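You operate a simulated robot arm through the tools that you are given. There is no shell and no other tool. Be economical: measure what you need, move in short steps, check, and stop when the job is done.

Carry out the task below with a simulated robot arm. There is one attempt and no reset: what you move stays moved.

## Task
Take the green spool and leave it on the pale flat board.

It is judged by the outcome, as a careful person would: the job done as asked, and still so three seconds after it is handed in. It fails if anything else is knocked over, pushed out of place, dropped, spilled or broken.

## Robot
A 7-joint arm with a two-finger parallel gripper, fixed in place. Base frame: the origin is at the foot of the arm, x ahead of it, y to its left, z up; the work surface is at about z = 0.86. Units: m, rad, N and s.
With the tool pointing down near the work surface it reaches from about 0.3 to 0.7 m from the base axis. Its first joint turns from -1.152 to 1.152 rad. Payload 1.57 kg.
Tool frame: the origin (TCP) lies between the finger pads and is the grasp point; the fingertips stand 0.03 m ahead of it; z points along the fingers, y is the line along which they close. The gripper opens to 0.11 m. The fingers are 0.024 m wide and 0.012 m thick; the gripper's body (0.048 by 0.112 m) begins 0.078 m behind the TCP.
Orientation is told as [roll, pitch, yaw] about the base's x, y, z axes, in that order, counted from this pose: with the fingers straight down and closing along the base's y, the tool's x points along the base's -x, its y along +y and its z along -z.

## Interface
- The arm moves only by the tool step_arm. Its argument "increments" is a list of rows, each a list of 7 numbers: the finger opening in m, from 0 to 0.11, then the shift along the base's x, y, z in m, then the turn, a rotation vector about the base's x, y, z in degrees. In form: [[hand, x, y, z, wx, wy, wz], ...]. A call has 1 to 20 rows; each row is the pose to reach, as a shift and turn from the pose commanded when the call began. Each row takes 0.2 s and may step no farther than 0.05 m and 0.15 rad from the row before; otherwise, or with a gripper value out of range, the whole call is refused. Where a pose cannot be reached the arm comes as near as it can. A force on the tool above 40 N (or 10 N above the force at the start of the call, whichever is more), or a blocked arm, ends the call early, and 0.2 s more pass. Each finger travels about 0.108 m/s and halts on what it meets, pressing with about 33 N; the grip force reading is that of the motor and also rises with nothing between the fingers. The clock runs only during rows and for 0.2 s after the last one: add rows that repeat a pose to give the fingers time. The reply holds the time, the measured pose of the TCP, the force on the tool along the base axes, the opening and the grip force, in the units named above and with some noise.
- Cameras (640 x 400 px; columns grow to the right, rows downward): "scene" is fixed at [0.1802, -0.4201, 1.3877]; the picture's right is [0.48, -0.88, 0.00], its down [-0.62, -0.34, -0.71] and it looks along [0.62, 0.34, -0.71] (base axes); focal length 361 px, centre (320, 200). "wrist" rides on the gripper at [-0.036, 0, -0.08] in the tool frame; the picture's right is [0.00, -1.00, 0.00], its down [0.97, 0.00, -0.24] and it looks along [0.24, 0.00, 0.97] (tool axes); focal length 218 px, centre (320, 200). There is no depth. A picture from a camera that has moved, and an enlarged one, comes with that camera's place and axes in the base frame and with its lens.
- snapshot(camera): a new picture of that camera. It takes no simulated time.
- zoom(camera, box): a new picture of the part [left, top, right, bottom] of that camera's present view, enlarged. It takes no simulated time.
- sign_off(): hands the job in; it is judged then, once.

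Work in short steps. Places have to be worked out from the pictures, the camera data and where the tool is seen: move nearer, look again, correct. Check each grasp and each placing, and mend what went wrong. You have 90 turns and 36 pictures in all, those below and enlarged ones among them. Open the gripper and draw the arm clear of the work before you hand the job in, unless the task says otherwise; then end with one line.

The tools are called after ">>>" as a command line: name --pt "numbers of a row" for each row, then --argument value for the rest, lists and objects as JSON in quotes. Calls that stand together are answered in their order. step_arm: Moves the arm, as the interface text tells. Its arguments: {"type":"object","properties":{"increments":{"type":"array","items":{"type":"array","items":{"type":"number"}}}},"required":["increments"]} The other tools are called the same way: snapshot (camera) takes a picture; zoom (camera, box) takes an enlarged picture of a part of a camera's view; sign_off () hands the job in.

At the start:

```text
clock: 0.0
tcp_pos: [0.4432, -0.0577, 1.1]
ee_rot: [0.0, 0.001, 0.0]
force: [0.3, -0.2, 0.2]
gripper_width: 0.1101
gripper_force: 0.1
```

scene: 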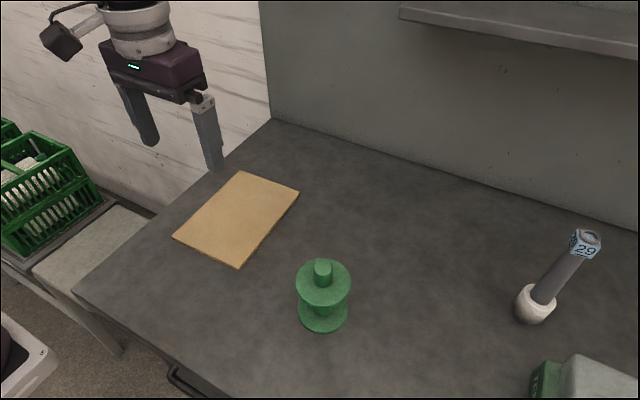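
wrist: 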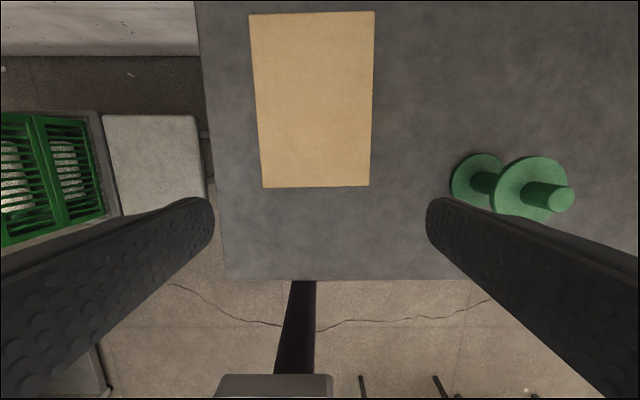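

The spool stands at about (0.423, -0.292), its knob top near z≈0.985 and its upper flange near 0.945. The board is centred near (0.53, -0.055). I'll move above the spool at the present height and look again.

>>> step_arm --pt "0.11 -0.004 -0.047 0 0 0 0" --pt "0.11 -0.008 -0.094 0 0 0 0" --pt "0.11 -0.012 -0.141 0 0 0 0" --pt "0.11 -0.016 -0.188 0 0 0 0" --pt "0.11 -0.02 -0.234 0 0 0 0" --pt "0.11 -0.02 -0.234 0 0 0 0"

>>> snapshot --camera "wrist"

>>> zoom --camera "scene" --box '[220, 160, 420, 360]'

```text
clock: 1.4
tcp_pos: [0.4219, -0.2968, 1.1002]
ee_rot: [0.001, 0.0, -0.002]
force: [0.7, -0.1, 0.5]
gripper_width: 0.1099
gripper_force: 0.1
```

```text
33 pictures are left
camera wrist: at [0.4613, -0.2962, 1.1797], right [0.0, -1.0, 0.0], down [-0.97, 0.0, 0.24], along [-0.24, 0.0, -0.97], focal length 218 px, centre (320, 200)
```

wrist: 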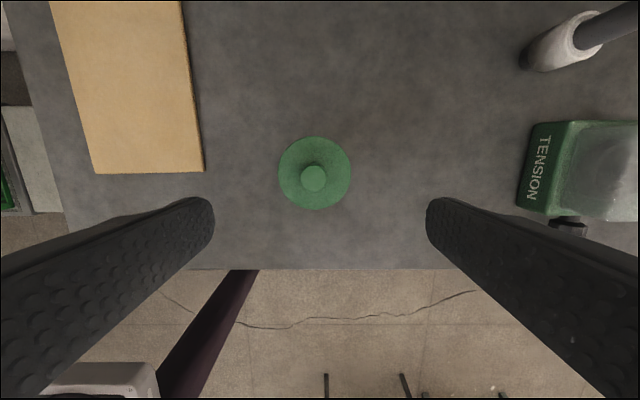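

```text
2.00 times, centred on (320, 260) of scene
camera zoom: at [0.1801, -0.4201, 1.3877], right [0.48, -0.88, 0.0], down [-0.62, -0.34, -0.71], along [0.62, 0.34, -0.71], focal length 722 px, centre (320, 80)
```

zoom: 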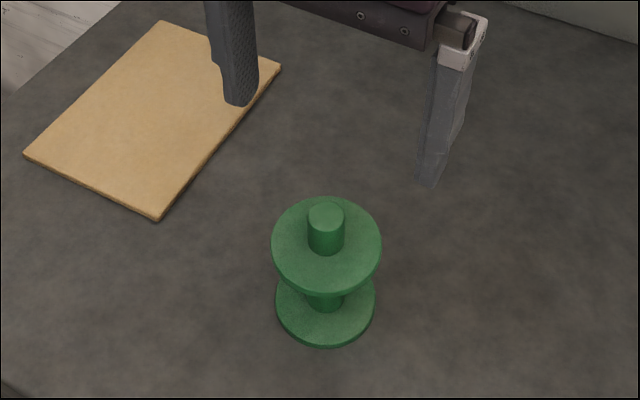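

The wrist view puts the knob at about (0.431, -0.290), top z≈0.97–0.98, diameter 0.024. I'll correct sideways, descend partway, and narrow the fingers somewhat.

>>> step_arm --pt "0.09 0.009 0.006 -0.02 0 0 0" --pt "0.07 0.009 0.006 -0.05 0 0 0" --pt "0.07 0.009 0.006 -0.08 0 0 0" --pt "0.07 0.009 0.006 -0.08 0 0 0"

>>> snapshot --camera "wrist"

>>> zoom --camera "scene" --box '[220, 160, 420, 360]'

```text
clock: 2.4
tcp_pos: [0.4313, -0.2849, 1.0172]
ee_rot: [0.0, 0.0, -0.001]
force: [-0.1, -0.4, 0.4]
gripper_width: 0.07
gripper_force: 0.1
```

```text
31 pictures are left
camera wrist: at [0.4687, -0.285, 1.097], right [0.0, -1.0, 0.0], down [-0.97, 0.0, 0.24], along [-0.24, 0.0, -0.97], focal length 218 px, centre (320, 200)
```

wrist: 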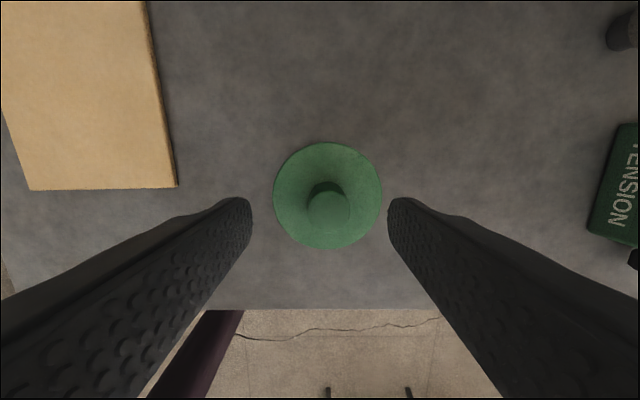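

```text
2.00 times, centred on (320, 260) of scene
camera zoom: at [0.1802, -0.4201, 1.3877], right [0.48, -0.88, 0.0], down [-0.62, -0.34, -0.71], along [0.62, 0.34, -0.71], focal length 722 px, centre (320, 80)
```

zoom: 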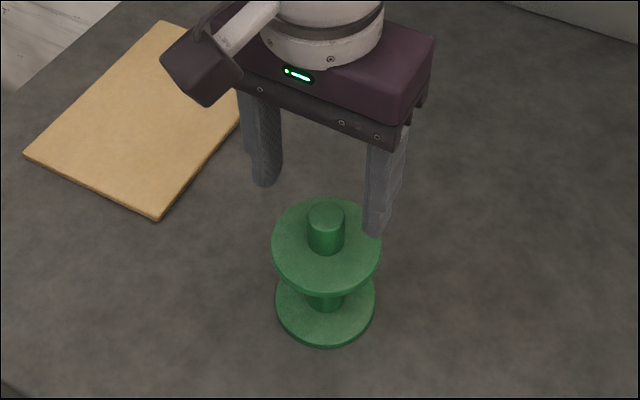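

The two heights agree: knob centre (0.432, -0.290), flange top z≈0.935, knob top ≈0.97. I'll shift y by -0.005 and descend so the tips stop just above the flange.

>>> step_arm --pt "0.06 0.001 -0.005 -0.015 0 0 0" --pt "0.06 0.001 -0.005 -0.03 0 0 0" --pt "0.06 0.001 -0.005 -0.041 0 0 0" --pt "0.06 0.001 -0.005 -0.041 0 0 0"

>>> snapshot --camera "wrist"

>>> zoom --camera "scene" --box '[260, 220, 380, 340]'

```text
clock: 3.4
tcp_pos: [0.4346, -0.2935, 0.9796]
ee_rot: [0.0, 0.0, 0.001]
force: [-0.2, -1.2, -1.0]
gripper_width: 0.0599
gripper_force: 0.0
```

```text
29 pictures are left
camera wrist: at [0.4711, -0.2923, 1.058], right [0.0, -1.0, 0.0], down [-0.97, 0.0, 0.24], along [-0.24, 0.0, -0.97], focal length 218 px, centre (320, 200)
```

wrist: 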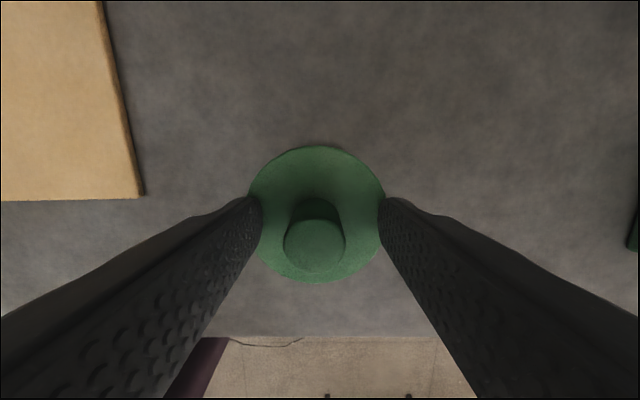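

```text
3.33 times, centred on (320, 280) of scene
camera zoom: at [0.1802, -0.4201, 1.3877], right [0.48, -0.88, 0.0], down [-0.62, -0.34, -0.71], along [0.62, 0.34, -0.71], focal length 1204 px, centre (320, -67)
```

zoom: 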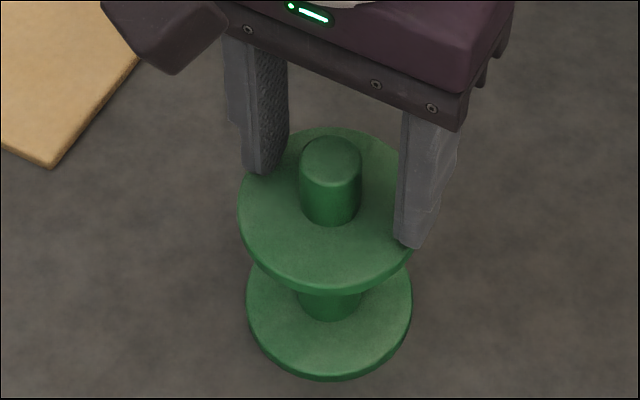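

The tips straddle the knob just above the flange and are nearly centred. I'll shift slightly (-3 mm x, +2 mm y, -2 mm z) and close.

>>> step_arm --pt "0.06 -0.003 0.002 -0.002 0 0 0" --pt "0.04 -0.003 0.002 -0.002 0 0 0" --pt "0.02 -0.003 0.002 -0.002 0 0 0" --pt "0.01 -0.003 0.002 -0.002 0 0 0" --pt "0.01 -0.003 0.002 -0.002 0 0 0" --pt "0.01 -0.003 0.002 -0.002 0 0 0"

```text
clock: 4.8
tcp_pos: [0.4302, -0.2897, 0.9769]
ee_rot: [0.001, 0.001, -0.001]
force: [0.2, 0.0, 0.4]
gripper_width: 0.0246
gripper_force: 33.6
```

The grip holds at 0.0246 m, which matches the knob. I'll lift slowly by 0.06 and check.

>>> step_arm --pt "0.01 0 0 0.01 0 0 0" --pt "0.01 0 0 0.025 0 0 0" --pt "0.01 0 0 0.045 0 0 0" --pt "0.01 0 0 0.06 0 0 0" --pt "0.01 0 0 0.06 0 0 0"

>>> snapshot --camera "scene"

>>> snapshot --camera "wrist"

```text
clock: 6.0
tcp_pos: [0.4314, -0.2877, 1.0379]
ee_rot: [-0.001, 0.0, 0.0]
force: [0.1, 0.6, -1.6]
gripper_width: 0.024
gripper_force: 33.0
```

```text
27 pictures are left
```

scene: 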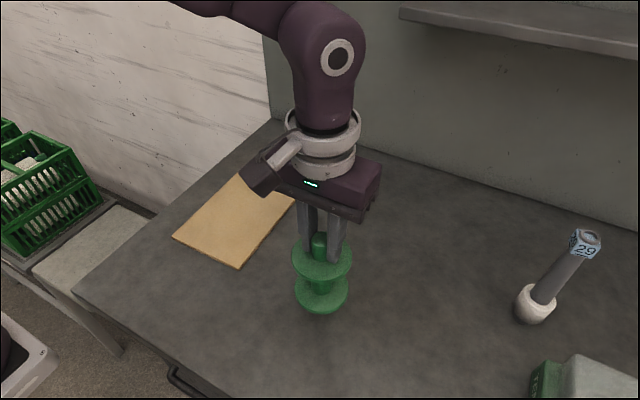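

```text
26 pictures are left
camera wrist: at [0.4692, -0.2873, 1.117], right [0.0, -1.0, 0.0], down [-0.97, 0.0, 0.24], along [-0.24, 0.0, -0.97], focal length 218 px, centre (320, 200)
```

wrist: 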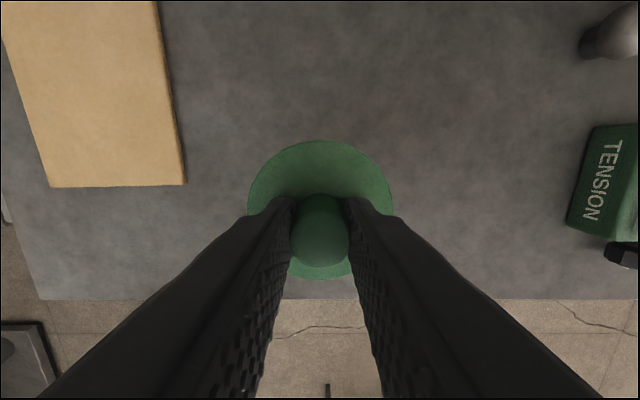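

The spool is held with no slip: the flange looks the same in the wrist view. I'll carry it over the board's centre at about (0.53, -0.055).

>>> step_arm --pt "0.01 0.01 0.025 0.01 0 0 0" --pt "0.01 0.025 0.06 0.01 0 0 0" --pt "0.01 0.042 0.1 0.01 0 0 0" --pt "0.01 0.059 0.14 0.01 0 0 0" --pt "0.01 0.076 0.18 0.01 0 0 0" --pt "0.01 0.09 0.213 0.01 0 0 0" --pt "0.01 0.099 0.233 0.01 0 0 0" --pt "0.01 0.099 0.233 0.01 0 0 0"

>>> snapshot --camera "scene"

>>> snapshot --camera "wrist"

```text
clock: 7.8
tcp_pos: [0.5296, -0.0544, 1.0503]
ee_rot: [0.0, 0.0, -0.001]
force: [-0.7, 0.0, -1.7]
gripper_width: 0.0232
gripper_force: 32.7
```

```text
25 pictures are left
```

scene: 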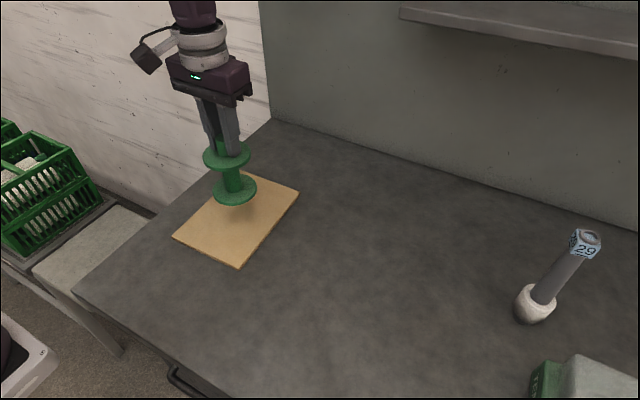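

```text
24 pictures are left
camera wrist: at [0.5674, -0.0532, 1.1295], right [0.0, -1.0, 0.0], down [-0.97, 0.0, 0.24], along [-0.24, 0.0, -0.97], focal length 218 px, centre (320, 200)
```

wrist: 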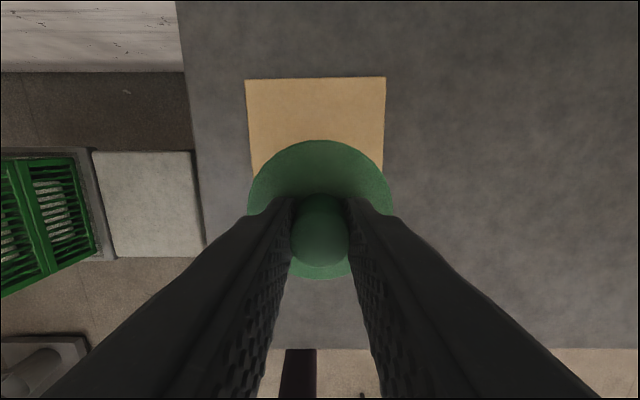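

The spool is centred above the board, which spans x 0.42–0.64. I expect contact at TCP z≈0.985, so I'll lower gently to just above that.

>>> step_arm --pt "0.01 0 0 -0.015 0 0 0" --pt "0.01 0 0 -0.03 0 0 0" --pt "0.01 0 0 -0.045 0 0 0" --pt "0.01 0 0 -0.054 0 0 0" --pt "0.01 0 0 -0.054 0 0 0"

>>> zoom --camera "scene" --box '[160, 120, 310, 270]'

```text
clock: 9.0
tcp_pos: [0.5292, -0.0542, 0.9951]
ee_rot: [-0.001, 0.001, 0.001]
force: [0.0, 0.3, -0.7]
gripper_width: 0.0233
gripper_force: 33.3
```

```text
2.67 times, centred on (235, 195) of scene
camera zoom: at [0.1802, -0.4201, 1.3877], right [0.48, -0.88, 0.0], down [-0.62, -0.34, -0.71], along [0.62, 0.34, -0.71], focal length 963 px, centre (547, 213)
```

zoom: 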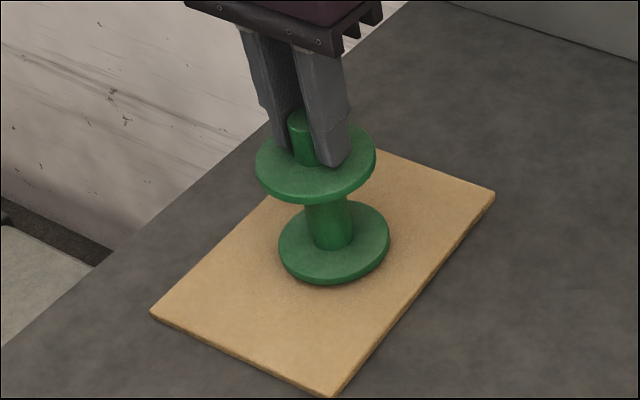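

It is close to the board. I'll lower in 2 mm steps and watch for contact force.

>>> step_arm --pt "0.01 0 0 -0.002 0 0 0" --pt "0.01 0 0 -0.004 0 0 0" --pt "0.01 0 0 -0.006 0 0 0" --pt "0.01 0 0 -0.006 0 0 0"

```text
clock: 10.0
tcp_pos: [0.5296, -0.0553, 0.9874]
ee_rot: [-0.001, -0.002, 0.001]
force: [-1.2, 1.4, 9.6]
gripper_width: 0.0233
gripper_force: 33.3
```

A force of 9.6 N shows the spool resting on the board. I'll ease up 0.5 mm and open the fingers to 0.06.

>>> step_arm --pt "0.01 0 0 0.0005 0 0 0" --pt "0.03 0 0 0.0005 0 0 0" --pt "0.05 0 0 0.0005 0 0 0" --pt "0.06 0 0 0.0005 0 0 0" --pt "0.06 0 0 0.0005 0 0 0"

>>> snapshot --camera "wrist"

```text
clock: 11.2
tcp_pos: [0.5292, -0.0565, 0.9877]
ee_rot: [0.0, 0.0, 0.0]
force: [0.4, 0.9, -0.4]
gripper_width: 0.0599
gripper_force: 0.1
```

```text
22 pictures are left
camera wrist: at [0.5669, -0.0555, 1.0678], right [0.0, -1.0, 0.0], down [-0.97, 0.0, 0.24], along [-0.24, 0.0, -0.97], focal length 218 px, centre (320, 200)
```

wrist: 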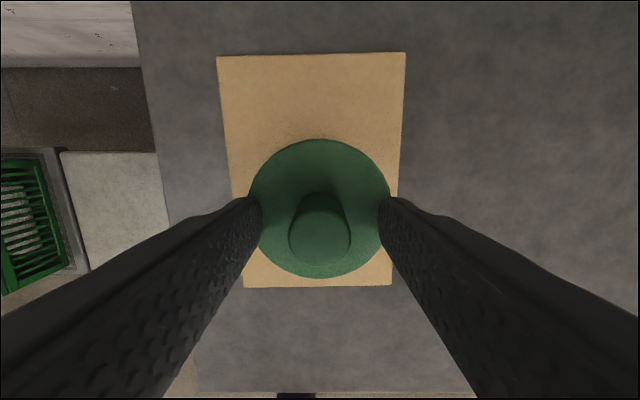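

The spool is free and both fingers are clear of the knob. I'll retreat straight up.

>>> step_arm --pt "0.06 0 0 0.02 0 0 0" --pt "0.06 0 0 0.05 0 0 0" --pt "0.08 0 0 0.09 0 0 0" --pt "0.08 0 0 0.13 0 0 0" --pt "0.08 -0.03 -0.03 0.15 0 0 0" --pt "0.08 -0.06 -0.06 0.15 0 0 0" --pt "0.08 -0.09 -0.09 0.15 0 0 0" --pt "0.08 -0.09 -0.09 0.15 0 0 0"

>>> snapshot --camera "scene"

>>> snapshot --camera "wrist"

```text
clock: 13.0
tcp_pos: [0.4409, -0.1439, 1.1394]
ee_rot: [0.0, -0.001, -0.001]
force: [-0.3, 0.4, 0.0]
gripper_width: 0.0801
gripper_force: 0.1
```

```text
21 pictures are left
```

scene: 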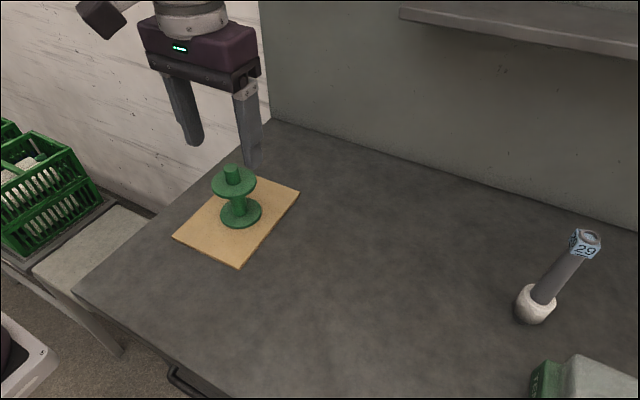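

```text
20 pictures are left
camera wrist: at [0.4783, -0.1433, 1.2178], right [0.0, -1.0, 0.0], down [-0.97, 0.0, 0.24], along [-0.24, 0.0, -0.97], focal length 218 px, centre (320, 200)
```

wrist: 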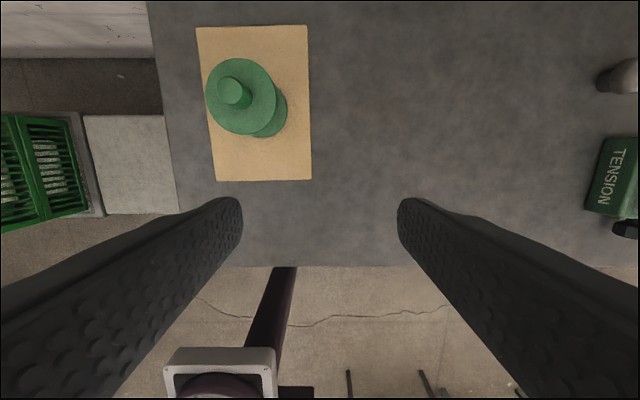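

The spool stands upright in the middle of the board, nothing else has moved, and the arm is clear with the gripper open. I'll hand it in.

>>> sign_off

```text
The job is handed in.
```

The green spool is standing upright on the pale board, nothing else was disturbed, and the job is handed in.
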